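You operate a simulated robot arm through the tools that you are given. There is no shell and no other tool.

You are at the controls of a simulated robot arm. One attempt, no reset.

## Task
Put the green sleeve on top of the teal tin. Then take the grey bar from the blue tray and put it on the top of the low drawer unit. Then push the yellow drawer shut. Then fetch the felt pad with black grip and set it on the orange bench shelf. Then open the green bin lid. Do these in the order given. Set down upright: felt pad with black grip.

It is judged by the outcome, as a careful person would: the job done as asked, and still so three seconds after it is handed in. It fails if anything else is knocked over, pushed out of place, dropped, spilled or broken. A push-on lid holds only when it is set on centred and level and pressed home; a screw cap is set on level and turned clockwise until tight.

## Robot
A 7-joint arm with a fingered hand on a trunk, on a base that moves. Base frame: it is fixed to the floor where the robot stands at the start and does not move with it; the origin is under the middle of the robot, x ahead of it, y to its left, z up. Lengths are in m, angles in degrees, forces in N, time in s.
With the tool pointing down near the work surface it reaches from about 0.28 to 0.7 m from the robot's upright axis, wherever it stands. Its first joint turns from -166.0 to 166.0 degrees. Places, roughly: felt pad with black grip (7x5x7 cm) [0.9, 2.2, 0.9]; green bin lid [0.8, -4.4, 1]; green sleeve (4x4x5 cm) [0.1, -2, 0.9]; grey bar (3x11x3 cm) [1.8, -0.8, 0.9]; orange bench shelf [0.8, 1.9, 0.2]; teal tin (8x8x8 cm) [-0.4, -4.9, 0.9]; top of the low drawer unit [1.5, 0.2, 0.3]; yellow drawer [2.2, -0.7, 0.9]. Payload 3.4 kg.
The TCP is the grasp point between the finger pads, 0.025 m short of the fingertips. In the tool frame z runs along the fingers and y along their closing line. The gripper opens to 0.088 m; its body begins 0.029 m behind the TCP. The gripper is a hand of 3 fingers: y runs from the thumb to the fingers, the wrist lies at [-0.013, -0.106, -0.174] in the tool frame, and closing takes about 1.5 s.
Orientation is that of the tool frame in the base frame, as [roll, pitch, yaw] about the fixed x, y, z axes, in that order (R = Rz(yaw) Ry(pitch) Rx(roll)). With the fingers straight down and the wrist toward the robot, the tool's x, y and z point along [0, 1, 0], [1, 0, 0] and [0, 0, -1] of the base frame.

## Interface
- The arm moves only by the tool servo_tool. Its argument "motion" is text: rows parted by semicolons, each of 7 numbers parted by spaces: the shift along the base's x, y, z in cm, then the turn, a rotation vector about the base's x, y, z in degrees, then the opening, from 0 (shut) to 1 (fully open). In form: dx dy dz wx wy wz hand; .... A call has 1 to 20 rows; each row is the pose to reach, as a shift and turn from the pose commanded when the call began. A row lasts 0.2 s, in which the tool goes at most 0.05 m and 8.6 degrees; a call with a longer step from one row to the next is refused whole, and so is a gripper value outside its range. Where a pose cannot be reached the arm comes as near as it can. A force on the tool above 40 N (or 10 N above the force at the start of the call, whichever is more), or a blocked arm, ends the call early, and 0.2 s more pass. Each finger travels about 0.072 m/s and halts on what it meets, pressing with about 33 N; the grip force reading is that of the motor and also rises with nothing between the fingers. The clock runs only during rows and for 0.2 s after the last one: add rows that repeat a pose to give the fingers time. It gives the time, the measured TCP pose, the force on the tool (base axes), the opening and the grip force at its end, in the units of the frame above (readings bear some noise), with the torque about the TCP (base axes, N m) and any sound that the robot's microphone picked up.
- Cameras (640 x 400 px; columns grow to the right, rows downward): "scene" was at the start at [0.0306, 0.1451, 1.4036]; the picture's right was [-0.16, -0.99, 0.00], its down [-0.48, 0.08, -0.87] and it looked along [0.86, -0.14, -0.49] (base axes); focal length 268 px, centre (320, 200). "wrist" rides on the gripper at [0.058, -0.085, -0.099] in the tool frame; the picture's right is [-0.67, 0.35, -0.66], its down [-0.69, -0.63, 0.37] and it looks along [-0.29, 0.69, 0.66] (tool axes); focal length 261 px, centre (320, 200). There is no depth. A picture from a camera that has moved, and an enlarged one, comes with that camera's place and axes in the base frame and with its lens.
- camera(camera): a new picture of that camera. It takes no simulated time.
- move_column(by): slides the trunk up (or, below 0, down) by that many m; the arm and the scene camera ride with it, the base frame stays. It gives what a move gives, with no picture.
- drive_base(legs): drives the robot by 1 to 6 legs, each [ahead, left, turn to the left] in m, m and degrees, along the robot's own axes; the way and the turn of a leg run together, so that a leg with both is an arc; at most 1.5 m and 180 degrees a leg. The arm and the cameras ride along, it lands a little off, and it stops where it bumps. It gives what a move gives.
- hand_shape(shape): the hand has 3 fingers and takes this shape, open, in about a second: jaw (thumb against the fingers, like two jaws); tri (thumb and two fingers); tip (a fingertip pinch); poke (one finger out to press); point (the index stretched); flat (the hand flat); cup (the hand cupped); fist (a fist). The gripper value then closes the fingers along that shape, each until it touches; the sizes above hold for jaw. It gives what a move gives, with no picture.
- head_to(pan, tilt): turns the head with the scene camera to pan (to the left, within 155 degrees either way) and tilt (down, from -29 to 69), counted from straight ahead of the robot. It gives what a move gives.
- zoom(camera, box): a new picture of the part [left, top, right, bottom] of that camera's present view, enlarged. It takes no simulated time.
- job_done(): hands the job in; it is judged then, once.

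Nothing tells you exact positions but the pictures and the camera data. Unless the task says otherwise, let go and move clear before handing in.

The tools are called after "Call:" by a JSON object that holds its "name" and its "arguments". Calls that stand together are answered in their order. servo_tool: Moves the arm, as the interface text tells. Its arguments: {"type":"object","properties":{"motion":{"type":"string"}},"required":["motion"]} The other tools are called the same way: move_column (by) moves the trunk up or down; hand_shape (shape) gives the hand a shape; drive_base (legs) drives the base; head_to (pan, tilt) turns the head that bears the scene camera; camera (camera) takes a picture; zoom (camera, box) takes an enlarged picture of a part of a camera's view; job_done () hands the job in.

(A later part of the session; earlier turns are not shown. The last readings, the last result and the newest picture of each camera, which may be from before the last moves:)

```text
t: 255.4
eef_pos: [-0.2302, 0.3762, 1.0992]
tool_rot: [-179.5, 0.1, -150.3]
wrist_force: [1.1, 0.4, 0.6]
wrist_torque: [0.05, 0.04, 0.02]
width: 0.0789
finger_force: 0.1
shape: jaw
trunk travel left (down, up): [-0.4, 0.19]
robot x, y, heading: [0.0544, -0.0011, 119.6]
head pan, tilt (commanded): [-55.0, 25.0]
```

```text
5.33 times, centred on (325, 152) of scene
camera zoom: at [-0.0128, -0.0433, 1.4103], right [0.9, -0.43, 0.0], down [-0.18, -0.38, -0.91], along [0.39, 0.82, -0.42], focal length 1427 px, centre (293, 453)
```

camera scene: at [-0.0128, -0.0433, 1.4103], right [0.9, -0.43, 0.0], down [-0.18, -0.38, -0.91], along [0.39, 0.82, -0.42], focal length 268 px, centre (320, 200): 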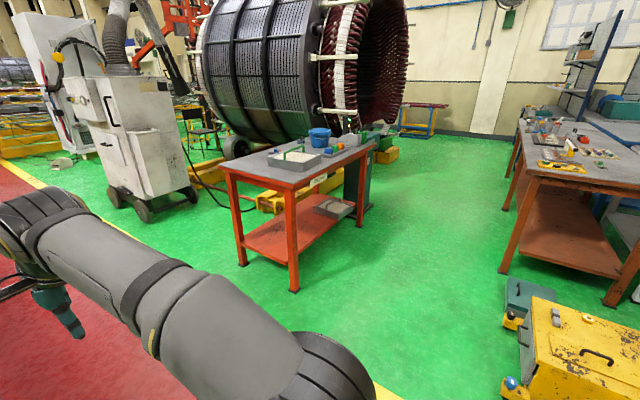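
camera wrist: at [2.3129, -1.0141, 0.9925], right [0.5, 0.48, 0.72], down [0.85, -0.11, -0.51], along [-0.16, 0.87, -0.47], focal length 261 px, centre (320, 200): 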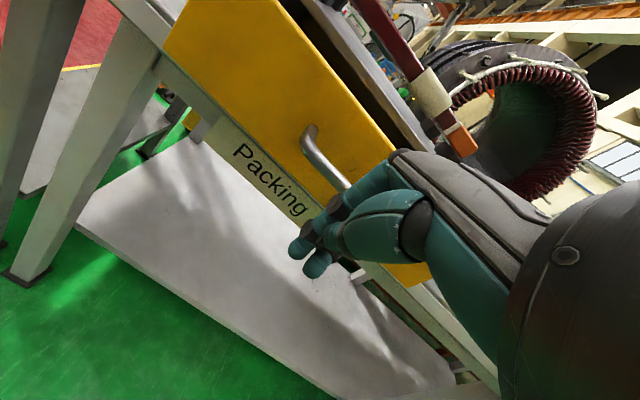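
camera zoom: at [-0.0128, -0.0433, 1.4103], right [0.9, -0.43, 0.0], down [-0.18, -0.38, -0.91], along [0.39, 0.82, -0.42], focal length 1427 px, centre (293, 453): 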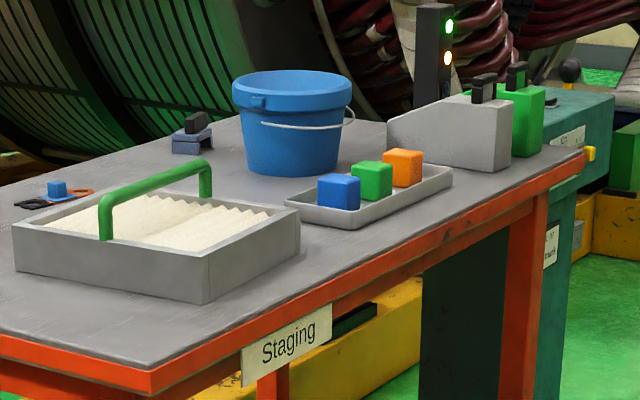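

The felt pad (grey slab with black grip) is on the far side of the orange table at about (0.84,2.13). Reach will be tight, so let me check my base's real footprint by looking down.

Call:
{"name": "head_to", "arguments": {"pan": -60, "tilt": 69}}

Call:
{"name": "camera", "arguments": {"camera": "scene"}}

Call:
{"name": "head_to", "arguments": {"pan": 90, "tilt": 60}}

Call:
{"name": "camera", "arguments": {"camera": "scene"}}

Call:
{"name": "head_to", "arguments": {"pan": 20, "tilt": 60}}

Call:
{"name": "camera", "arguments": {"camera": "scene"}}

```text
t: 256.5
eef_pos: [-0.2306, 0.3758, 1.0986]
tool_rot: [-179.5, 0.2, -150.5]
wrist_force: [-0.1, 0.4, 0.5]
wrist_torque: [0.0, 0.02, 0.01]
width: 0.0789
finger_force: 0.0
shape: jaw
trunk travel left (down, up): [-0.4, 0.19]
robot x, y, heading: [0.0521, 0.0032, 119.1]
head pan, tilt (commanded): [-60.0, 68.8]
```

```text
taken
camera scene: at [-0.024, -0.0783, 1.3509], right [0.86, -0.51, 0.0], down [-0.47, -0.8, -0.36], along [0.18, 0.31, -0.93], focal length 268 px, centre (320, 200)
```

scene: 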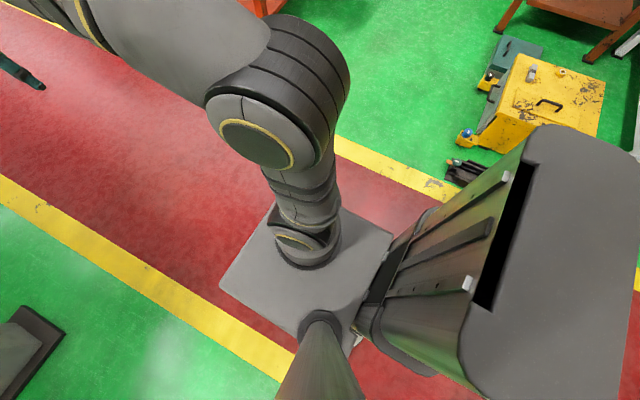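

```text
t: 258.9
eef_pos: [-0.23, 0.3775, 1.0981]
tool_rot: [-179.4, 0.3, -150.4]
wrist_force: [-0.4, 0.2, 0.7]
wrist_torque: [0.01, -0.02, -0.02]
width: 0.0789
finger_force: 0.1
shape: jaw
trunk travel left (down, up): [-0.4, 0.19]
robot x, y, heading: [0.0521, 0.0019, 119.6]
head pan, tilt (commanded): [90.0, 60.0]
```

```text
taken
camera scene: at [-0.1104, -0.1593, 1.3602], right [-0.49, 0.87, 0.0], down [0.75, 0.43, -0.5], along [-0.44, -0.25, -0.87], focal length 268 px, centre (320, 200)
```

scene: 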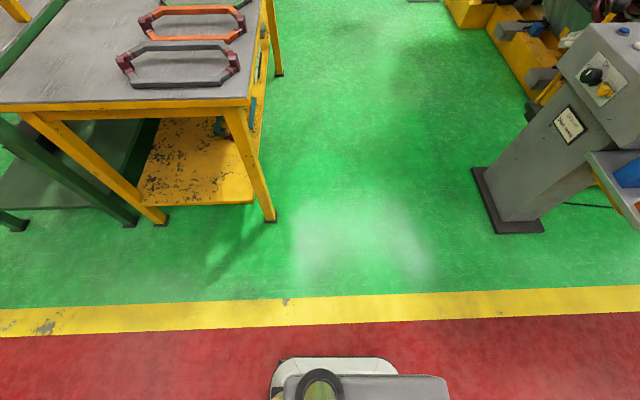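

```text
t: 260.3
eef_pos: [-0.2302, 0.377, 1.0988]
tool_rot: [-179.4, 0.1, -150.4]
wrist_force: [-0.1, -0.3, 0.1]
wrist_torque: [-0.03, 0.01, -0.02]
width: 0.079
finger_force: 0.0
shape: jaw
trunk travel left (down, up): [-0.4, 0.19]
robot x, y, heading: [0.0545, 0.0012, 119.5]
head pan, tilt (commanded): [20.0, 60.0]
```

```text
taken
camera scene: at [-0.1031, -0.0833, 1.3602], right [0.65, 0.76, 0.0], down [0.66, -0.56, -0.5], along [-0.38, 0.32, -0.87], focal length 268 px, centre (320, 200)
```

scene: 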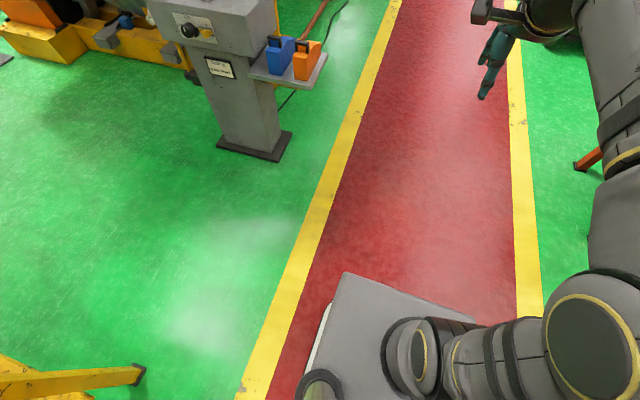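

Base is about ±0.24 × ±0.22 m. A bucket blocks the pad from the near side, so I'll approach from the far-left corner of the orange table. Driving down the aisle and looking.

Call:
{"name": "drive_base", "arguments": {"legs": [[1.4, 0, 0], [0.38, 0, 0], [0, 0, -89], [0.6, 0, 0]]}}

Call:
{"name": "head_to", "arguments": {"pan": -15, "tilt": 25}}

Call:
{"name": "camera", "arguments": {"camera": "scene"}}

```text
t: 276.2
eef_pos: [0.0756, 2.1409, 1.0982]
tool_rot: [-179.5, 0.2, 117.2]
wrist_force: [0.1, 1.0, 0.3]
wrist_torque: [-0.02, 0.04, -0.01]
width: 0.079
finger_force: 0.1
shape: jaw
trunk travel left (down, up): [-0.4, 0.19]
robot x, y, heading: [-0.3078, 1.8698, 27.2]
head pan, tilt (commanded): [20.0, 60.0]
```

```text
t: 277.2
eef_pos: [0.075, 2.1408, 1.0979]
tool_rot: [-179.6, 0.3, 117.3]
wrist_force: [-0.4, -0.3, -0.5]
wrist_torque: [0.03, 0.0, 0.02]
width: 0.0789
finger_force: 0.0
shape: jaw
trunk travel left (down, up): [-0.4, 0.19]
robot x, y, heading: [-0.3088, 1.8691, 27.2]
head pan, tilt (commanded): [-15.0, 25.0]
```

```text
taken
camera scene: at [-0.3448, 2.0053, 1.4102], right [0.21, -0.98, 0.0], down [-0.41, -0.09, -0.91], along [0.89, 0.19, -0.42], focal length 268 px, centre (320, 200)
```

scene: 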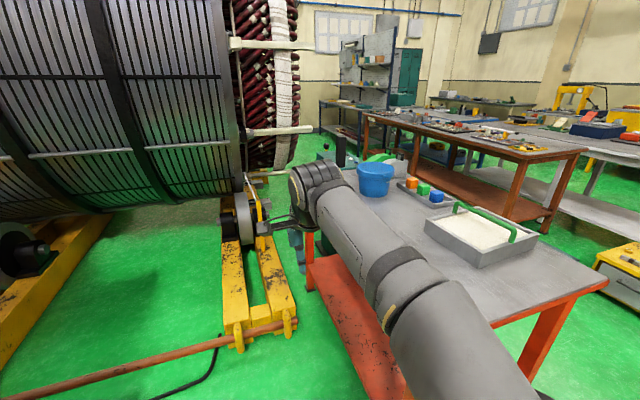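

Call:
{"name": "camera", "arguments": {"camera": "wrist"}}

Call:
{"name": "head_to", "arguments": {"pan": -35, "tilt": 30}}

Call:
{"name": "camera", "arguments": {"camera": "scene"}}

```text
taken
camera wrist: at [-0.0265, 2.1542, 1.1989], right [0.62, -0.43, 0.65], down [-0.25, -0.9, -0.36], along [0.74, 0.06, -0.67], focal length 261 px, centre (320, 200)
```

wrist: 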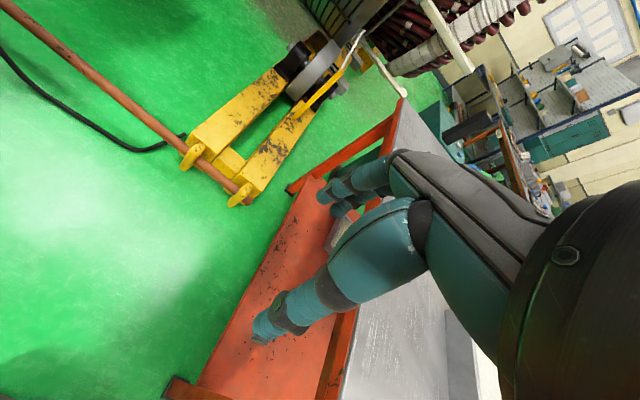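

```text
t: 278.1
eef_pos: [0.0747, 2.1408, 1.099]
tool_rot: [-179.6, 0.3, 117.3]
wrist_force: [0.0, -0.2, -0.4]
wrist_torque: [-0.03, 0.0, 0.01]
width: 0.079
finger_force: 0.0
shape: jaw
trunk travel left (down, up): [-0.4, 0.19]
robot x, y, heading: [-0.3141, 1.8696, 27.2]
head pan, tilt (commanded): [-35.0, 30.0]
```

```text
taken
camera scene: at [-0.3452, 1.9735, 1.4023], right [-0.13, -0.99, 0.0], down [-0.5, 0.07, -0.87], along [0.86, -0.12, -0.5], focal length 268 px, centre (320, 200)
```

scene: 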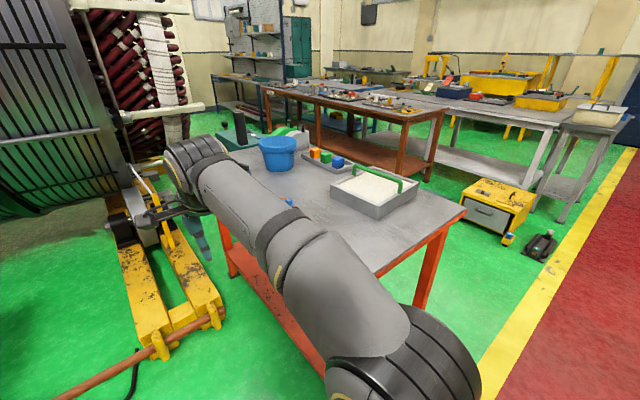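

I'll drive further forward alongside the table and then use the wrist camera over the pad.

Call:
{"name": "drive_base", "arguments": {"legs": [[0.3, 0, 3], [0.25, 0, 0]]}}

Call:
{"name": "camera", "arguments": {"camera": "wrist"}}

Call:
{"name": "head_to", "arguments": {"pan": -30, "tilt": 35}}

Call:
{"name": "camera", "arguments": {"camera": "scene"}}

```text
t: 281.5
eef_pos: [0.537, 2.4176, 1.098]
tool_rot: [-179.5, 0.2, 119.6]
wrist_force: [0.0, -0.1, -0.4]
wrist_torque: [-0.01, 0.0, 0.02]
width: 0.0791
finger_force: 0.1
shape: jaw
trunk travel left (down, up): [-0.4, 0.19]
robot x, y, heading: [0.1639, 2.1337, 29.5]
head pan, tilt (commanded): [-35.0, 30.0]
```

```text
taken
camera wrist: at [0.4356, 2.4275, 1.1988], right [0.64, -0.41, 0.65], down [-0.21, -0.91, -0.36], along [0.74, 0.09, -0.67], focal length 261 px, centre (320, 200)
```

wrist: 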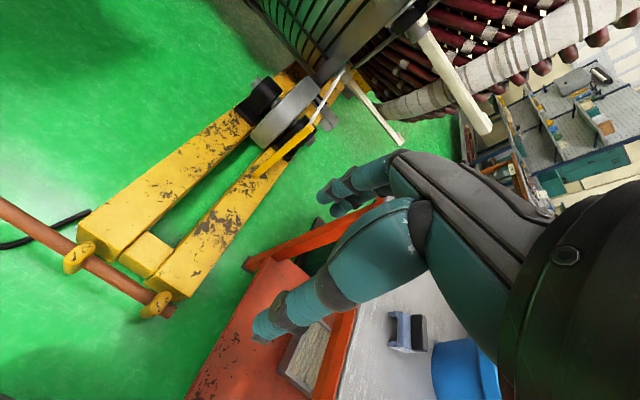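

```text
t: 282.2
eef_pos: [0.5378, 2.4177, 1.0981]
tool_rot: [-179.6, 0.2, 119.6]
wrist_force: [0.3, 0.4, -0.3]
wrist_torque: [0.02, -0.03, 0.01]
width: 0.0789
finger_force: 0.1
shape: jaw
trunk travel left (down, up): [-0.4, 0.19]
robot x, y, heading: [0.1629, 2.1337, 29.3]
head pan, tilt (commanded): [-30.0, 35.0]
```

```text
taken
camera scene: at [0.1222, 2.2421, 1.3945], right [-0.01, -1.0, 0.0], down [-0.57, 0.01, -0.82], along [0.82, -0.01, -0.57], focal length 268 px, centre (320, 200)
```

scene: 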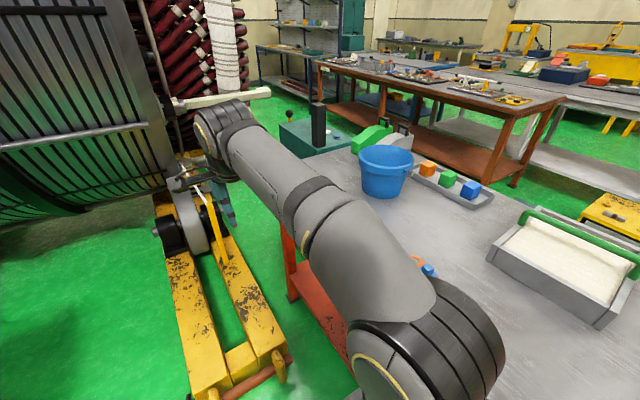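

The pad is visible in the wrist view next to the blue bucket. Zooming.

Call:
{"name": "zoom", "arguments": {"camera": "wrist", "box": [340, 290, 500, 400]}}

```text
3.64 times, centred on (420, 345) of wrist
camera zoom: at [0.4355, 2.4274, 1.1989], right [0.64, -0.41, 0.65], down [-0.21, -0.91, -0.36], along [0.74, 0.09, -0.67], focal length 948 px, centre (-44, -327)
```

zoom: 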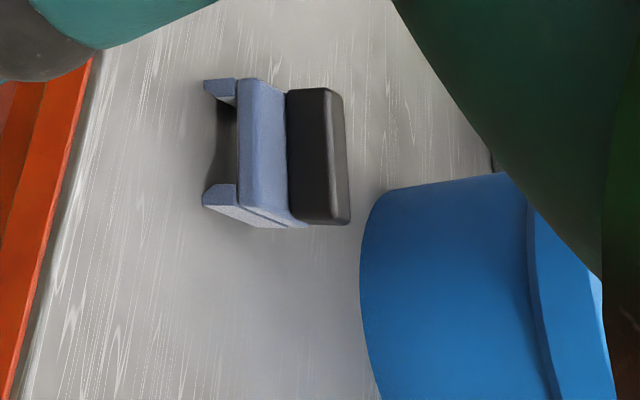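

The pad's black grip is centred near (0.854,2.175), top z≈0.925, its length at heading ~44°. I'll drive 0.12 m further so it's within comfortable reach.

Call:
{"name": "drive_base", "arguments": {"legs": [[0.12, 0, 0.5]]}}

Call:
{"name": "camera", "arguments": {"camera": "wrist"}}

```text
t: 283.4
eef_pos: [0.6417, 2.4801, 1.0979]
tool_rot: [-179.5, 0.3, 119.9]
wrist_force: [-0.4, -0.8, 0.5]
wrist_torque: [-0.01, 0.0, 0.0]
width: 0.0793
finger_force: 0.0
shape: jaw
trunk travel left (down, up): [-0.4, 0.19]
robot x, y, heading: [0.2689, 2.195, 29.9]
head pan, tilt (commanded): [-30.0, 35.0]
```

```text
taken
camera wrist: at [0.5385, 2.4892, 1.1988], right [0.64, -0.4, 0.65], down [-0.2, -0.91, -0.36], along [0.74, 0.1, -0.67], focal length 261 px, centre (320, 200)
```

wrist: 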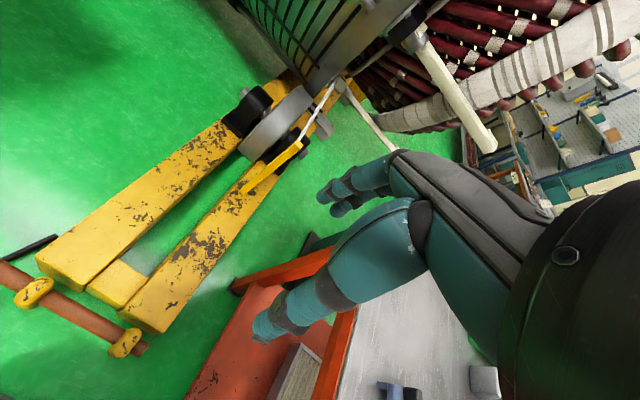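

Swinging the hand over the pad with the wrist turned so the fingers will close across the grip.

Call:
{"name": "servo_tool", "arguments": {"motion": "2.1 -3.0 0 0 0 -7.6 0.9; 4.2 -6.1 0 0 0 -15.3 0.9; 6.4 -9.1 0 0 0 -22.9 0.85; 8.5 -12.2 0 0 0 -30.5 0.8; 10.6 -15.2 0 0 0 -38.2 0.75; 12.7 -18.3 0 0 0 -45.8 0.7; 14.9 -21.3 0 0 0 -53.5 0.7; 17.0 -24.4 0 0 0 -61.1 0.7; 19.1 -27.4 0 0 0 -68.8 0.7; 21.2 -30.5 0 0 0 -76.4 0.7; 21.2 -30.5 0 0 0 -76.4 0.7; 21.2 -30.5 0 0 0 -76.4 0.7"}}

Call:
{"name": "camera", "arguments": {"camera": "wrist"}}

Call:
{"name": "camera", "arguments": {"camera": "scene"}}

```text
t: 286.0
eef_pos: [0.8548, 2.1794, 1.0974]
tool_rot: [-179.5, 0.2, 43.5]
wrist_force: [0.7, 0.1, -0.3]
wrist_torque: [-0.02, 0.0, 0.02]
width: 0.0619
finger_force: 0.0
shape: jaw
trunk travel left (down, up): [-0.4, 0.19]
robot x, y, heading: [0.2684, 2.1906, 29.8]
head pan, tilt (commanded): [-30.0, 35.0]
```

```text
taken
camera wrist: at [0.8382, 2.281, 1.1984], right [-0.24, -0.72, 0.65], down [-0.93, -0.01, -0.36], along [0.27, -0.7, -0.67], focal length 261 px, centre (320, 200)
```

wrist: 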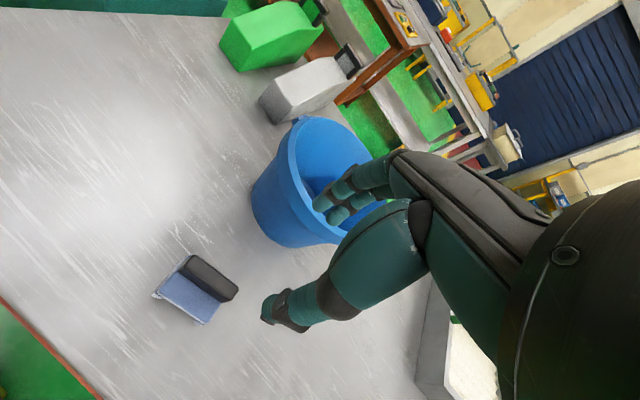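

```text
taken
camera scene: at [0.2261, 2.3017, 1.3945], right [0.0, -1.0, 0.0], down [-0.57, 0.0, -0.82], along [0.82, 0.0, -0.57], focal length 268 px, centre (320, 200)
```

scene: 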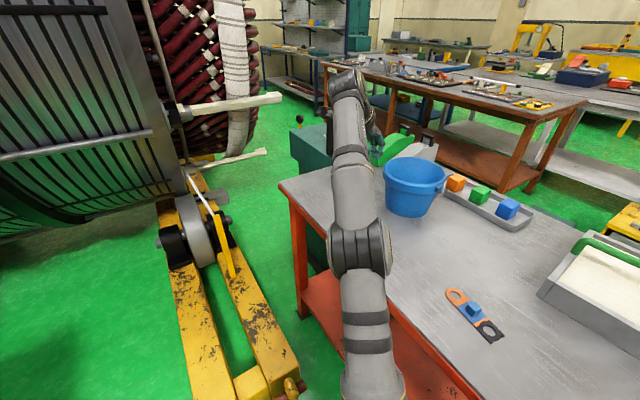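

Call:
{"name": "zoom", "arguments": {"camera": "wrist", "box": [130, 230, 290, 330]}}

```text
4.00 times, centred on (210, 280) of wrist
camera zoom: at [0.8382, 2.281, 1.1984], right [-0.24, -0.72, 0.65], down [-0.93, -0.01, -0.36], along [0.27, -0.7, -0.67], focal length 1043 px, centre (760, -120)
```

zoom: 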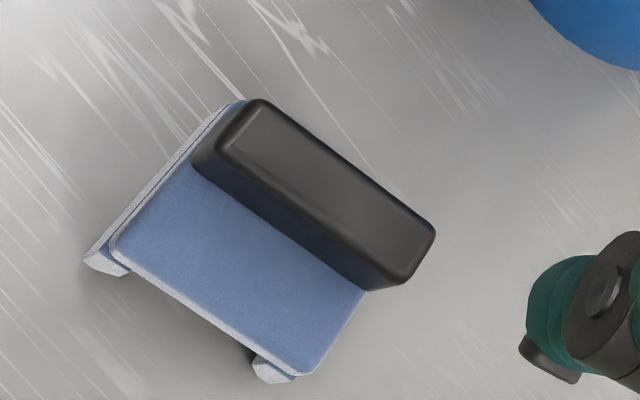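

The grip's centre is (0.8625,2.170), top z≈0.918; the felt top is about 0.887. Shifting 1.2 cm and descending partway.

Call:
{"name": "servo_tool", "arguments": {"motion": "0.8 -0.95 -4 0 0 0 0.65; 0.8 -0.95 -8 0 0 0 0.6; 0.8 -0.95 -12 0 0 0 0.6; 0.8 -0.95 -13.5 0 0 0 0.6; 0.8 -0.95 -13.5 0 0 0 0.6"}}

Call:
{"name": "camera", "arguments": {"camera": "wrist"}}

Call:
{"name": "zoom", "arguments": {"camera": "wrist", "box": [200, 170, 380, 350]}}

```text
t: 287.2
eef_pos: [0.8607, 2.1649, 0.9614]
tool_rot: [-179.6, 0.1, 43.7]
wrist_force: [0.8, -0.5, 0.0]
wrist_torque: [0.01, 0.05, 0.01]
width: 0.0532
finger_force: 0.0
shape: jaw
trunk travel left (down, up): [-0.4, 0.19]
robot x, y, heading: [0.2684, 2.193, 29.6]
head pan, tilt (commanded): [-30.0, 35.0]
```

```text
taken
camera wrist: at [0.8453, 2.2671, 1.0624], right [-0.24, -0.72, 0.65], down [-0.93, -0.01, -0.36], along [0.27, -0.7, -0.67], focal length 261 px, centre (320, 200)
```

wrist: 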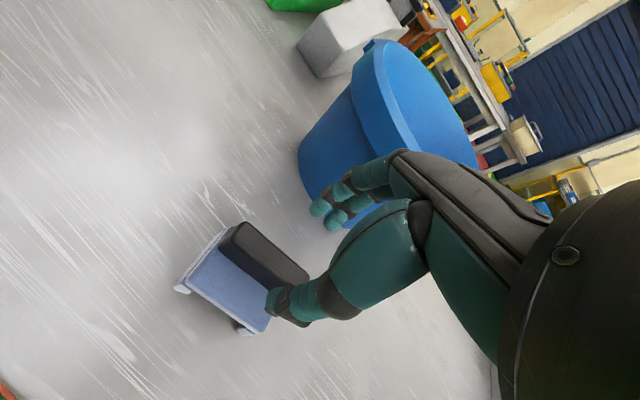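

```text
2.22 times, centred on (290, 260) of wrist
camera zoom: at [0.8453, 2.2671, 1.0624], right [-0.24, -0.72, 0.65], down [-0.93, -0.01, -0.36], along [0.27, -0.7, -0.67], focal length 579 px, centre (387, 67)
```

zoom: 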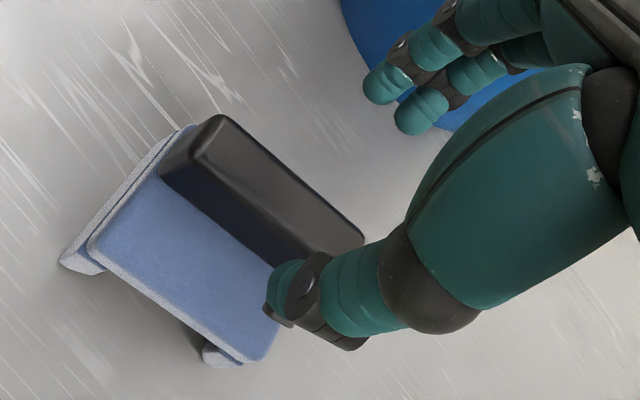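

Aligned with the grip. Descending to grasp and closing.

Call:
{"name": "servo_tool", "arguments": {"motion": "0.2 0.2 -2 0 0 0 0.6; 0.3 0.3 -3.5 0 0 0 0.55; 0.3 0.3 -4.2 0 0 0 0.55; 0.3 0.3 -4.2 0 0 0 0.55"}}

Call:
{"name": "zoom", "arguments": {"camera": "wrist", "box": [200, 150, 400, 350]}}

```text
t: 288.2
eef_pos: [0.8621, 2.1688, 0.9207]
tool_rot: [-179.5, 0.2, 43.6]
wrist_force: [0.2, 0.2, 0.7]
wrist_torque: [-0.02, 0.0, 0.02]
width: 0.0489
finger_force: 0.2
shape: jaw
trunk travel left (down, up): [-0.4, 0.19]
robot x, y, heading: [0.2653, 2.1955, 30.1]
head pan, tilt (commanded): [-30.0, 35.0]
```

```text
2.00 times, centred on (300, 250) of wrist
camera zoom: at [0.8456, 2.2703, 1.0215], right [-0.24, -0.72, 0.65], down [-0.93, -0.01, -0.36], along [0.27, -0.7, -0.67], focal length 521 px, centre (360, 100)
```

zoom: 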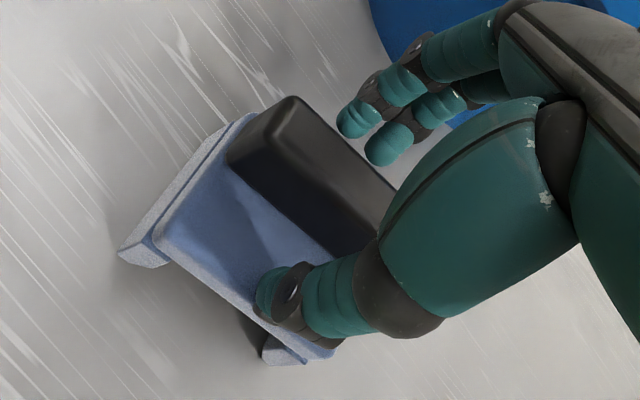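

Call:
{"name": "servo_tool", "arguments": {"motion": "0 0 0 0 0 0 0.4; 0 0 0 0 0 0 0.25; 0 0 0 0 0 0 0.1; 0 0 0 0 0 0 0; 0 0 0 0 0 0 0; 0 0 0 0 0 0 0"}}

Call:
{"name": "zoom", "arguments": {"camera": "wrist", "box": [200, 150, 400, 350]}}

```text
t: 289.6
eef_pos: [0.8616, 2.167, 0.9212]
tool_rot: [-179.5, 0.2, 43.6]
wrist_force: [-0.4, -0.3, 0.3]
wrist_torque: [0.02, 0.0, -0.01]
width: 0.0105
finger_force: 33.5
shape: jaw
trunk travel left (down, up): [-0.4, 0.19]
robot x, y, heading: [0.2689, 2.1926, 30.0]
head pan, tilt (commanded): [-30.0, 35.0]
```

```text
2.00 times, centred on (300, 250) of wrist
camera zoom: at [0.8457, 2.2704, 1.0217], right [-0.24, -0.72, 0.65], down [-0.93, -0.01, -0.36], along [0.27, -0.7, -0.67], focal length 521 px, centre (360, 100)
```

zoom: 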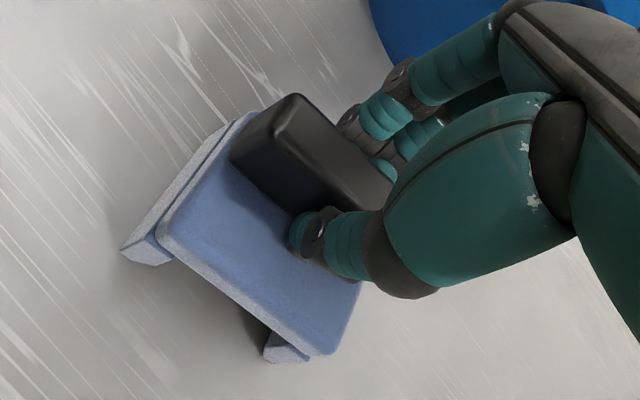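

The grip is held. Lifting.

Call:
{"name": "servo_tool", "arguments": {"motion": "0 0 1.5 0 0 0 0; 0 0 4 0 0 0 0; 0 0 8 0 0 0 0; 0 0 12 0 0 0 0; 0 0 16 0 0 0 0; 0 0 17.5 0 0 0 0; 0 0 17.5 0 0 0 0"}}

Call:
{"name": "camera", "arguments": {"camera": "wrist"}}

```text
t: 291.2
eef_pos: [0.861, 2.1705, 1.0968]
tool_rot: [-179.5, 0.2, 43.5]
wrist_force: [0.6, 0.3, -1.4]
wrist_torque: [-0.05, 0.0, 0.02]
width: 0.0106
finger_force: 33.3
shape: jaw
trunk travel left (down, up): [-0.4, 0.19]
robot x, y, heading: [0.264, 2.1913, 29.8]
head pan, tilt (commanded): [-30.0, 35.0]
```

```text
taken
camera wrist: at [0.8454, 2.2719, 1.196], right [-0.24, -0.72, 0.65], down [-0.93, -0.01, -0.36], along [0.27, -0.7, -0.67], focal length 261 px, centre (320, 200)
```

wrist: 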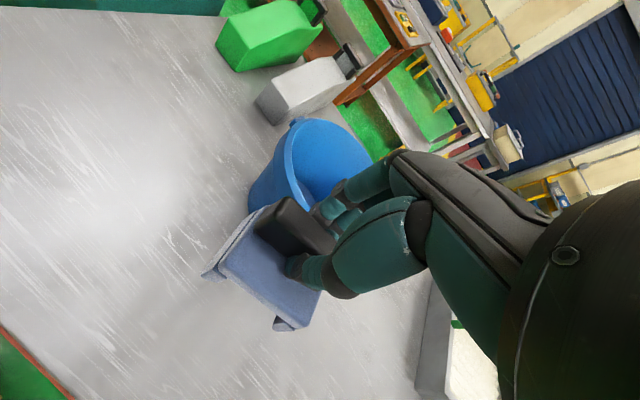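

The pad is lifted cleanly. Swinging the arm back away from the table to its travel pose.

Call:
{"name": "servo_tool", "arguments": {"motion": "-2.1 3.0 0 0 0 7.6 0; -4.2 6.1 0 0 0 15.3 0; -6.4 9.1 0 0 0 22.9 0; -8.5 12.2 0 0 0 30.5 0; -10.6 15.2 0 0 0 38.2 0; -12.7 18.3 0 0 0 45.8 0; -14.9 21.3 0 0 0 53.5 0; -17.0 24.4 0 0 0 61.1 0; -19.1 27.4 0 0 0 68.8 0; -21.2 30.5 0 0 0 76.4 0; -21.2 30.5 0 0 0 76.4 0"}}

Call:
{"name": "drive_base", "arguments": {"legs": [[-0.95, 0, 0]]}}

Call:
{"name": "camera", "arguments": {"camera": "wrist"}}

Call:
{"name": "head_to", "arguments": {"pan": -40, "tilt": 40}}

Call:
{"name": "camera", "arguments": {"camera": "scene"}}

```text
t: 293.6
eef_pos: [0.6523, 2.4722, 1.095]
tool_rot: [-179.6, 0.2, 120.1]
wrist_force: [0.4, 0.3, -0.4]
wrist_torque: [0.0, -0.03, -0.04]
width: 0.0107
finger_force: 33.3
shape: jaw
trunk travel left (down, up): [-0.4, 0.19]
robot x, y, heading: [0.2678, 2.1951, 29.7]
head pan, tilt (commanded): [-30.0, 35.0]
```

```text
t: 298.5
eef_pos: [-0.1638, 2.0007, 1.0948]
tool_rot: [-179.5, 0.2, 121.6]
wrist_force: [0.4, 0.8, -1.5]
wrist_torque: [0.0, -0.03, -0.03]
width: 0.0108
finger_force: 33.1
shape: jaw
trunk travel left (down, up): [-0.4, 0.19]
robot x, y, heading: [-0.5414, 1.7181, 31.7]
head pan, tilt (commanded): [-30.0, 35.0]
```

```text
taken
camera wrist: at [-0.2664, 2.008, 1.1964], right [0.65, -0.39, 0.65], down [-0.18, -0.92, -0.36], along [0.74, 0.11, -0.67], focal length 261 px, centre (320, 200)
```

wrist: 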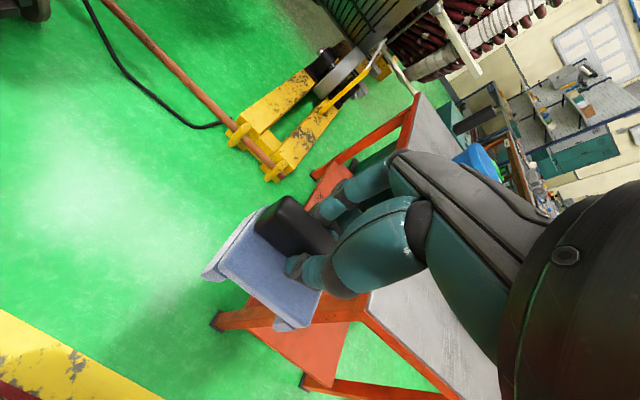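

```text
t: 299.2
eef_pos: [-0.1639, 2.0003, 1.0962]
tool_rot: [-179.6, 0.3, 121.6]
wrist_force: [-0.6, 0.1, -1.5]
wrist_torque: [-0.03, 0.0, 0.0]
width: 0.0105
finger_force: 33.1
shape: jaw
trunk travel left (down, up): [-0.4, 0.19]
robot x, y, heading: [-0.5399, 1.7173, 31.4]
head pan, tilt (commanded): [-40.0, 40.0]
```

```text
taken
camera scene: at [-0.5889, 1.8072, 1.387], right [-0.15, -0.99, 0.0], down [-0.64, 0.1, -0.77], along [0.76, -0.11, -0.64], focal length 268 px, centre (320, 200)
```

scene: 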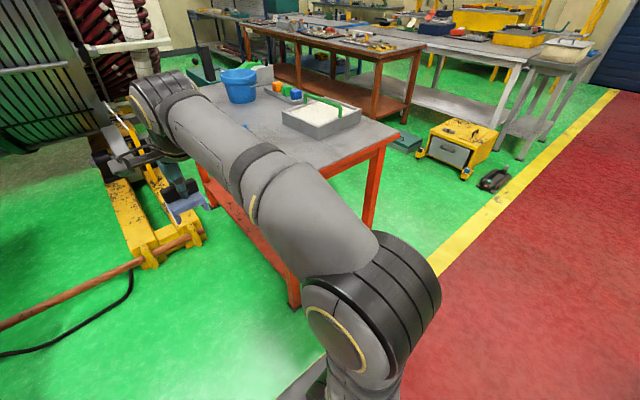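

Now strafing to face the end of the orange table so I can reach the lower shelf between its legs.

Call:
{"name": "drive_base", "arguments": {"legs": [[0, -0.58, -0.8]]}}

Call:
{"name": "head_to", "arguments": {"pan": 0, "tilt": 35}}

Call:
{"name": "move_column", "arguments": {"by": -0.38}}

Call:
{"name": "camera", "arguments": {"camera": "scene"}}

Call:
{"name": "camera", "arguments": {"camera": "wrist"}}

```text
t: 302.6
eef_pos: [0.1409, 1.4951, 1.0962]
tool_rot: [-179.5, 0.2, 120.7]
wrist_force: [-0.4, 0.4, -1.0]
wrist_torque: [-0.01, -0.05, 0.01]
width: 0.0107
finger_force: 33.0
shape: jaw
trunk travel left (down, up): [-0.4, 0.19]
robot x, y, heading: [-0.2419, 1.2117, 30.5]
head pan, tilt (commanded): [-40.0, 40.0]
```

```text
t: 303.6
eef_pos: [0.1403, 1.4954, 1.0959]
tool_rot: [-179.5, 0.2, 120.6]
wrist_force: [-0.2, -0.9, -1.3]
wrist_torque: [-0.06, 0.0, 0.0]
width: 0.0108
finger_force: 33.3
shape: jaw
trunk travel left (down, up): [-0.4, 0.19]
robot x, y, heading: [-0.2407, 1.2162, 30.5]
head pan, tilt (commanded): [0.0, 35.0]
```

```text
t: 307.3
eef_pos: [0.1407, 1.4955, 0.7166]
tool_rot: [-179.5, 0.2, 120.6]
wrist_force: [-0.6, 0.0, -0.1]
wrist_torque: [0.0, 0.0, -0.01]
width: 0.0106
finger_force: 33.8
shape: jaw
trunk travel left (down, up): [-0.02, 0.57]
robot x, y, heading: [-0.2418, 1.2124, 30.4]
head pan, tilt (commanded): [0.0, 35.0]
```

```text
taken
camera scene: at [-0.2953, 1.3656, 1.0145], right [0.51, -0.86, 0.0], down [-0.49, -0.29, -0.82], along [0.71, 0.42, -0.57], focal length 268 px, centre (320, 200)
```

scene: 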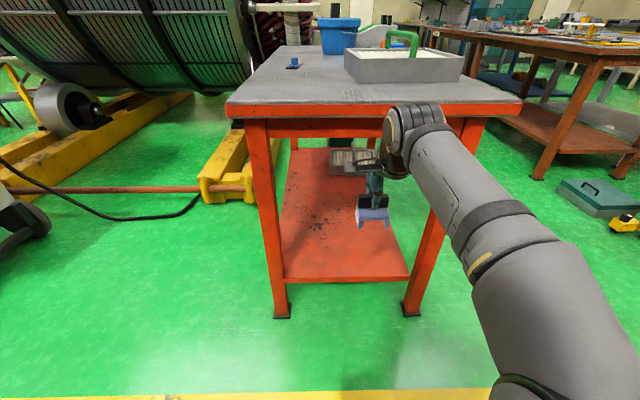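

```text
taken
camera wrist: at [0.0382, 1.5028, 0.8164], right [0.64, -0.4, 0.65], down [-0.2, -0.91, -0.36], along [0.74, 0.1, -0.67], focal length 261 px, centre (320, 200)
```

wrist: 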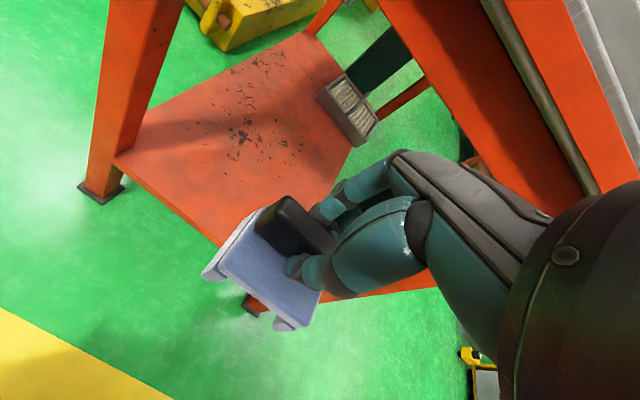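

The shelf is clear in front; its front edge is at e1≈1.09 and z≈0.2. Lowering the hand outside the table first, then I'll drive in.

Call:
{"name": "servo_tool", "arguments": {"motion": "0 0 -5 0 0 0 0; 0 0 -10 0 0 0 0; 0 0 -15 0 0 0 0; 0 0 -20 0 0 0 0; 0 0 -25 0 0 0 0; 0 0 -30 0 0 0 0; 0 0 -34 0 0 0 0; 0 0 -37 0 0 0 0; 0 0 -37 0 0 0 0"}}

Call:
{"name": "camera", "arguments": {"camera": "scene"}}

Call:
{"name": "camera", "arguments": {"camera": "wrist"}}

```text
t: 309.3
eef_pos: [0.1433, 1.4998, 0.3453]
tool_rot: [-179.5, 0.1, 120.5]
wrist_force: [0.2, 0.0, -0.7]
wrist_torque: [0.04, 0.01, -0.01]
width: 0.0107
finger_force: 33.2
shape: jaw
trunk travel left (down, up): [-0.02, 0.57]
robot x, y, heading: [-0.2403, 1.2149, 30.2]
head pan, tilt (commanded): [0.0, 35.0]
```

```text
taken
camera scene: at [-0.2953, 1.3656, 1.0145], right [0.51, -0.86, 0.0], down [-0.49, -0.29, -0.82], along [0.71, 0.42, -0.57], focal length 268 px, centre (320, 200)
```

scene: 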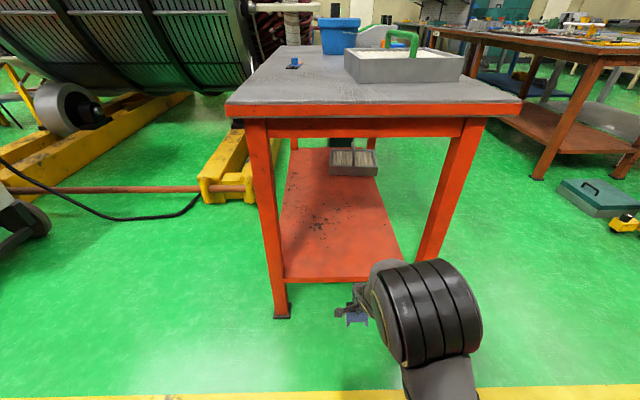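

```text
taken
camera wrist: at [0.0407, 1.5075, 0.4453], right [0.64, -0.4, 0.65], down [-0.2, -0.91, -0.36], along [0.74, 0.1, -0.67], focal length 261 px, centre (320, 200)
```

wrist: 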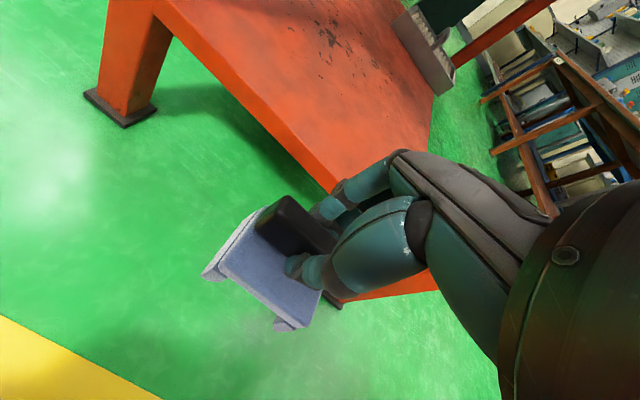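

Driving in 0.2 m so the hand passes between the legs above the shelf.

Call:
{"name": "drive_base", "arguments": {"legs": [[0.2, 0, 0]]}}

Call:
{"name": "camera", "arguments": {"camera": "scene"}}

Call:
{"name": "camera", "arguments": {"camera": "wrist"}}

```text
t: 310.9
eef_pos: [0.3148, 1.5962, 0.3448]
tool_rot: [-179.5, 0.2, 120.2]
wrist_force: [0.6, 0.0, -0.5]
wrist_torque: [0.0, -0.03, -0.05]
width: 0.0104
finger_force: 32.9
shape: jaw
trunk travel left (down, up): [-0.02, 0.57]
robot x, y, heading: [-0.0714, 1.3151, 30.0]
head pan, tilt (commanded): [0.0, 35.0]
```

```text
taken
camera scene: at [-0.1246, 1.4654, 1.0145], right [0.5, -0.86, 0.0], down [-0.5, -0.29, -0.82], along [0.71, 0.41, -0.57], focal length 268 px, centre (320, 200)
```

scene: 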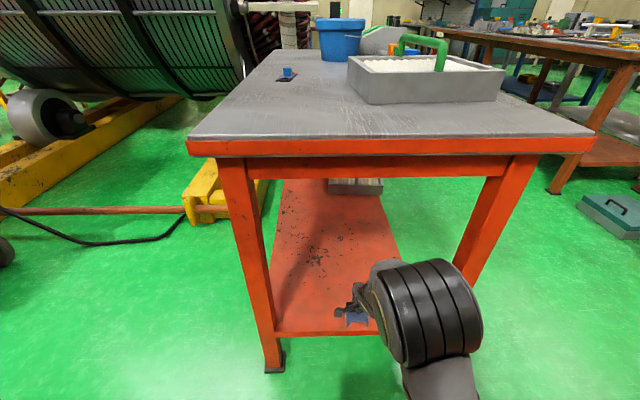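

```text
taken
camera wrist: at [0.2122, 1.6054, 0.4456], right [0.64, -0.4, 0.65], down [-0.2, -0.91, -0.36], along [0.74, 0.1, -0.67], focal length 261 px, centre (320, 200)
```

wrist: 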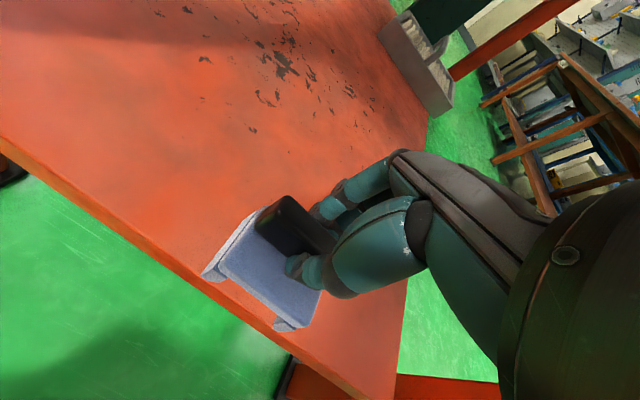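

Extending forward 13 cm over the shelf, then lowering close to it.

Call:
{"name": "servo_tool", "arguments": {"motion": "2.8 1.6 0 0 0 0 0; 5.6 3.2 0 0 0 0 0; 8.5 4.9 0 0 0 0 0; 11.3 6.5 0 0 0 0 0; 11.3 6.5 -2 0 0 0 0; 11.3 6.5 -4.5 0 0 0 0; 11.3 6.5 -5.5 0 0 0 0; 11.3 6.5 -5.5 0 0 0 0"}}

Call:
{"name": "camera", "arguments": {"camera": "scene"}}

Call:
{"name": "camera", "arguments": {"camera": "wrist"}}

```text
t: 312.5
eef_pos: [0.4335, 1.666, 0.2998]
tool_rot: [179.4, 0.1, 120.4]
wrist_force: [-4.8, -4.0, 20.8]
wrist_torque: [-0.18, 0.34, 0.01]
width: 0.0118
finger_force: 33.1
shape: jaw
trunk travel left (down, up): [-0.02, 0.57]
robot x, y, heading: [-0.0718, 1.3132, 30.0]
head pan, tilt (commanded): [0.0, 35.0]
stopped in row 8: the force on the tool passed its limit at 46 N (the readings are from after the stop); the commanded pose is now the measured one
```

```text
taken
camera scene: at [-0.1263, 1.4642, 1.0149], right [0.5, -0.86, 0.0], down [-0.49, -0.29, -0.82], along [0.71, 0.41, -0.57], focal length 268 px, centre (320, 200)
```

scene: 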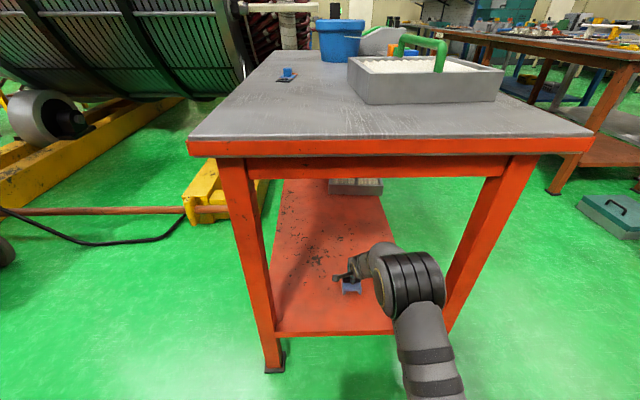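

```text
taken
camera wrist: at [0.3295, 1.672, 0.3992], right [0.63, -0.41, 0.66], down [-0.19, -0.91, -0.37], along [0.75, 0.11, -0.65], focal length 261 px, centre (320, 200)
```

wrist: 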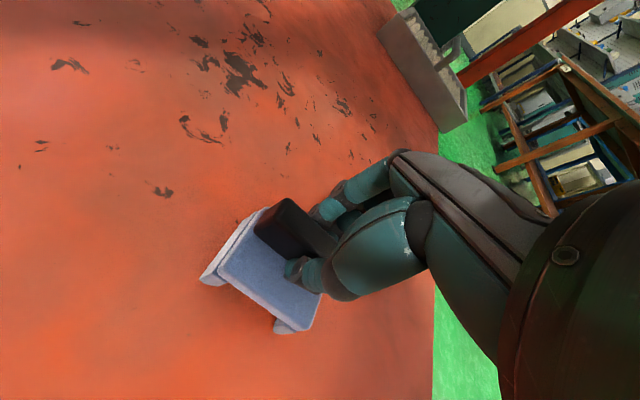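

Contact: the shelf is a bit higher than listed (~0.235). Checking the pad closely.

Call:
{"name": "zoom", "arguments": {"camera": "wrist", "box": [170, 160, 390, 360]}}

Call:
{"name": "zoom", "arguments": {"camera": "scene", "box": [300, 240, 400, 310]}}

```text
2.00 times, centred on (280, 260) of wrist
camera zoom: at [0.3295, 1.672, 0.3992], right [0.63, -0.41, 0.66], down [-0.19, -0.91, -0.37], along [0.75, 0.11, -0.65], focal length 521 px, centre (400, 80)
```

zoom: 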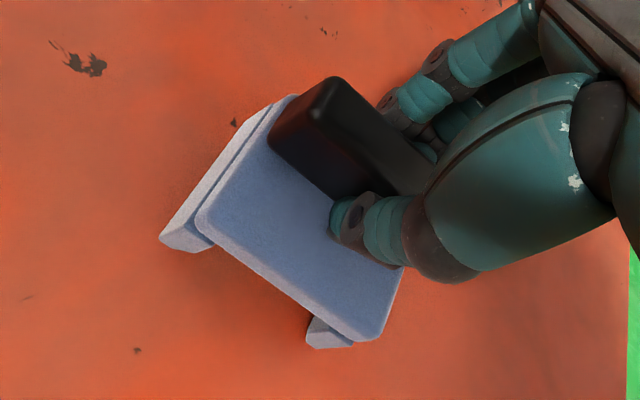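

```text
5.71 times, centred on (350, 275) of scene
camera zoom: at [-0.1263, 1.4642, 1.0149], right [0.5, -0.86, 0.0], down [-0.49, -0.29, -0.82], along [0.71, 0.41, -0.57], focal length 1528 px, centre (149, -229)
```

zoom: 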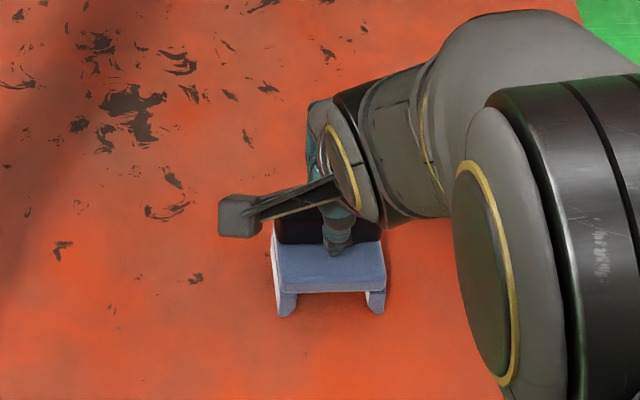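

The pad's feet are on the shelf. I'll ease up a few millimetres, restore level, then lower gently again before release.

Call:
{"name": "servo_tool", "arguments": {"motion": "0 0 0.4 -0.3 0.5 0 0; 0 0 0.8 -0.56 0.95 0 0; 0 0 0.8 -0.56 0.95 0 0"}}

Call:
{"name": "zoom", "arguments": {"camera": "scene", "box": [300, 240, 400, 310]}}

Call:
{"name": "zoom", "arguments": {"camera": "wrist", "box": [170, 160, 390, 360]}}

```text
t: 313.3
eef_pos: [0.4322, 1.6628, 0.3063]
tool_rot: [-179.0, 0.0, 120.3]
wrist_force: [-0.2, 0.1, -0.6]
wrist_torque: [0.0, -0.05, 0.03]
width: 0.0117
finger_force: 33.0
shape: jaw
trunk travel left (down, up): [-0.02, 0.57]
robot x, y, heading: [-0.0722, 1.3115, 30.1]
head pan, tilt (commanded): [0.0, 35.0]
```

```text
5.71 times, centred on (350, 275) of scene
camera zoom: at [-0.1246, 1.4653, 1.0144], right [0.5, -0.86, 0.0], down [-0.5, -0.29, -0.82], along [0.71, 0.41, -0.57], focal length 1528 px, centre (149, -229)
```

zoom: 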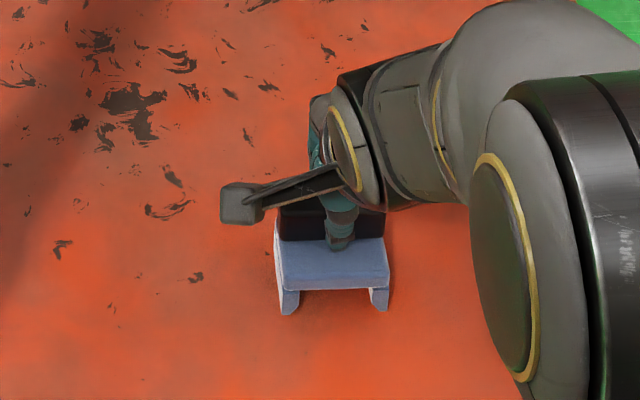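

```text
2.00 times, centred on (280, 260) of wrist
camera zoom: at [0.3303, 1.6717, 0.4065], right [0.65, -0.4, 0.65], down [-0.2, -0.91, -0.35], along [0.73, 0.1, -0.67], focal length 521 px, centre (400, 80)
```

zoom: 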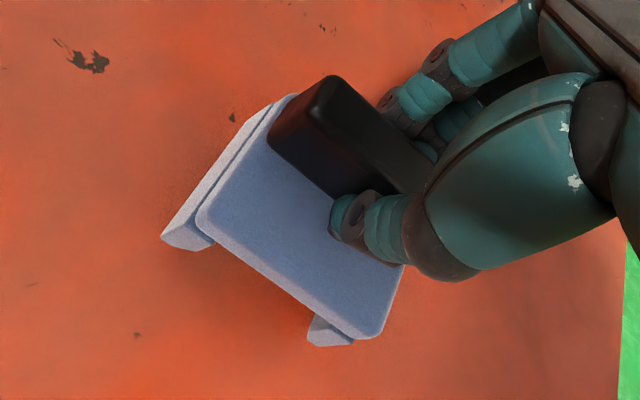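

Call:
{"name": "servo_tool", "arguments": {"motion": "0 0 -0.2 0.25 -0.43 0 0; 0 0 -0.35 0.25 -0.43 0 0; 0 0 -0.35 0.25 -0.43 0 0"}}

```text
t: 314.1
eef_pos: [0.4314, 1.6642, 0.3016]
tool_rot: [-179.6, 0.1, 120.2]
wrist_force: [0.7, -0.3, -2.2]
wrist_torque: [-0.02, -0.01, 0.0]
width: 0.0116
finger_force: 33.1
shape: jaw
trunk travel left (down, up): [-0.02, 0.57]
robot x, y, heading: [-0.0691, 1.313, 30.2]
head pan, tilt (commanded): [0.0, 35.0]
```

Call:
{"name": "servo_tool", "arguments": {"motion": "0 0 -0.15 0 0 0 0; 0 0 -0.25 0 0 0 0; 0 0 -0.25 0 0 0 0"}}

Call:
{"name": "zoom", "arguments": {"camera": "scene", "box": [300, 240, 400, 310]}}

```text
t: 314.9
eef_pos: [0.433, 1.6637, 0.2999]
tool_rot: [-179.6, 0.0, 120.2]
wrist_force: [-1.2, 0.5, 4.7]
wrist_torque: [0.02, 0.0, -0.01]
width: 0.0116
finger_force: 32.9
shape: jaw
trunk travel left (down, up): [-0.02, 0.57]
robot x, y, heading: [-0.0721, 1.3099, 30.1]
head pan, tilt (commanded): [0.0, 35.0]
```

```text
5.71 times, centred on (350, 275) of scene
camera zoom: at [-0.1251, 1.465, 1.0146], right [0.5, -0.86, 0.0], down [-0.5, -0.29, -0.82], along [0.71, 0.41, -0.57], focal length 1528 px, centre (149, -229)
```

zoom: 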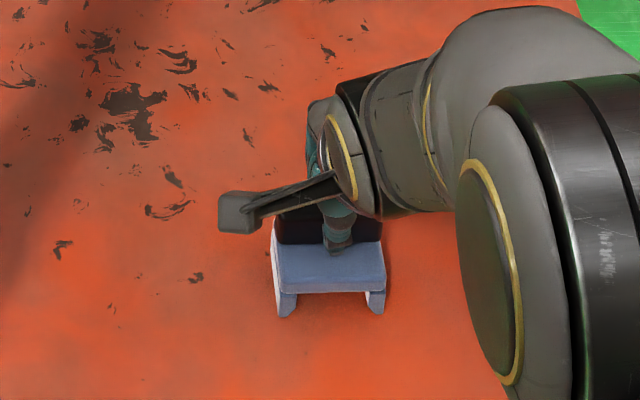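

Light contact. Releasing gently and rising.

Call:
{"name": "servo_tool", "arguments": {"motion": "0 0 0 0 0 0 0.2; 0 0 0 0 0 0 0.3; 0 0 0 0 0 0 0.4; 0 0 0 0 0 0 0.5; 0 0 0 0 0 0 0.6; 0 0 0 0 0 0 0.6; 0 0 1 0 0 0 0.6; 0 0 3 0 0 0 0.6; 0 0 6 0 0 0 0.6; 0 0 9 0 0 0 0.6; 0 0 9 0 0 0 0.6"}}

Call:
{"name": "camera", "arguments": {"camera": "wrist"}}

Call:
{"name": "zoom", "arguments": {"camera": "scene", "box": [290, 230, 410, 310]}}

```text
t: 317.3
eef_pos: [0.4317, 1.6654, 0.3872]
tool_rot: [-179.5, 0.1, 120.3]
wrist_force: [-0.2, 0.5, 0.2]
wrist_torque: [0.0, -0.01, 0.03]
width: 0.0526
finger_force: 0.0
shape: jaw
trunk travel left (down, up): [-0.02, 0.57]
robot x, y, heading: [-0.0719, 1.3174, 30.1]
head pan, tilt (commanded): [0.0, 35.0]
```

```text
taken
camera wrist: at [0.33, 1.6739, 0.4869], right [0.64, -0.4, 0.65], down [-0.2, -0.91, -0.36], along [0.74, 0.1, -0.67], focal length 261 px, centre (320, 200)
```

wrist: 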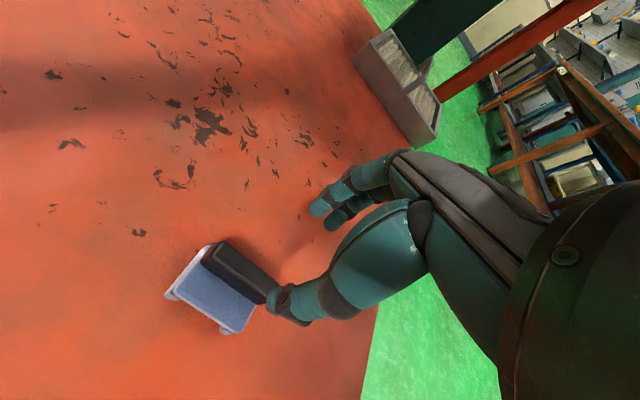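

```text
5.00 times, centred on (350, 270) of scene
camera zoom: at [-0.1247, 1.4653, 1.0145], right [0.5, -0.86, 0.0], down [-0.5, -0.29, -0.82], along [0.71, 0.41, -0.57], focal length 1338 px, centre (170, -150)
```

zoom: 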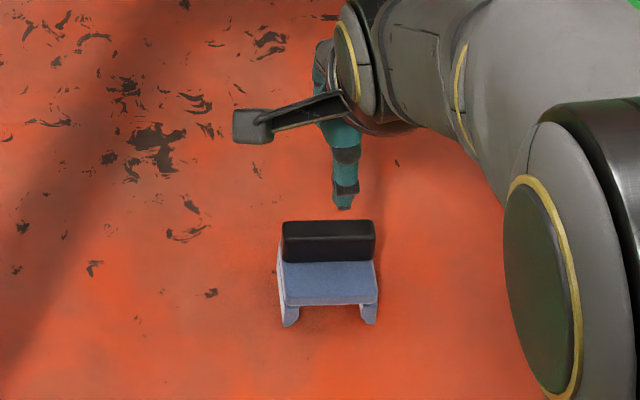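

The felt pad stands upright on the shelf. Backing straight out, then raising arm and trunk.

Call:
{"name": "drive_base", "arguments": {"legs": [[-0.5, 0, 0]]}}

Call:
{"name": "camera", "arguments": {"camera": "scene"}}

Call:
{"name": "servo_tool", "arguments": {"motion": "-2 -1.2 5 0 0 0 0.6; -4 -2.4 10 0 0 0 0.6; -6 -3.6 15 0 0 0 0.6; -8 -4.8 19 0 0 0 0.6; -10 -6 23 0 0 0 0.6; -11 -6.5 27 0 0 0 0.6; -11 -6.5 31 0 0 0 0.6; -11 -6.5 33 0 0 0 0.6; -11 -6.5 33 0 0 0 0.6"}}

Call:
{"name": "move_column", "arguments": {"by": 0.38}}

```text
t: 320.3
eef_pos: [-0.006, 1.413, 0.3857]
tool_rot: [-179.6, 0.1, 120.5]
wrist_force: [-0.7, -0.4, 0.8]
wrist_torque: [0.01, 0.02, -0.02]
width: 0.0525
finger_force: 0.0
shape: jaw
trunk travel left (down, up): [-0.02, 0.57]
robot x, y, heading: [-0.5035, 1.0572, 30.3]
head pan, tilt (commanded): [0.0, 35.0]
```

```text
taken
camera scene: at [-0.5615, 1.2105, 1.0145], right [0.51, -0.86, 0.0], down [-0.49, -0.29, -0.82], along [0.71, 0.41, -0.57], focal length 268 px, centre (320, 200)
```

scene: 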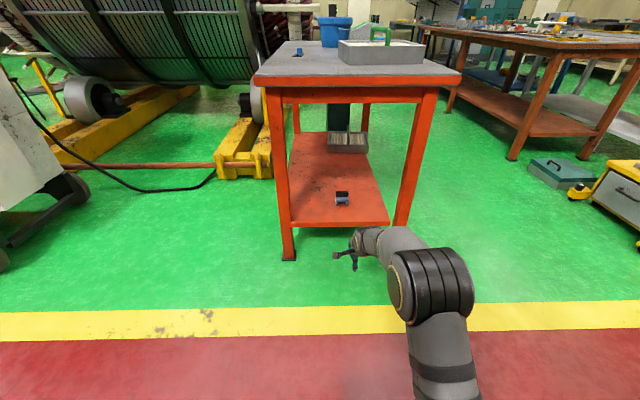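

```text
refused: row 1 steps farther than a row can; nothing moved
```

```text
t: 323.9
eef_pos: [-0.0035, 1.4115, 0.7659]
tool_rot: [-179.6, 0.0, 120.6]
wrist_force: [0.1, 0.9, 1.1]
wrist_torque: [0.02, 0.0, 0.05]
width: 0.0526
finger_force: 0.0
shape: jaw
trunk travel left (down, up): [-0.4, 0.19]
robot x, y, heading: [-0.5035, 1.0615, 30.4]
head pan, tilt (commanded): [0.0, 35.0]
```

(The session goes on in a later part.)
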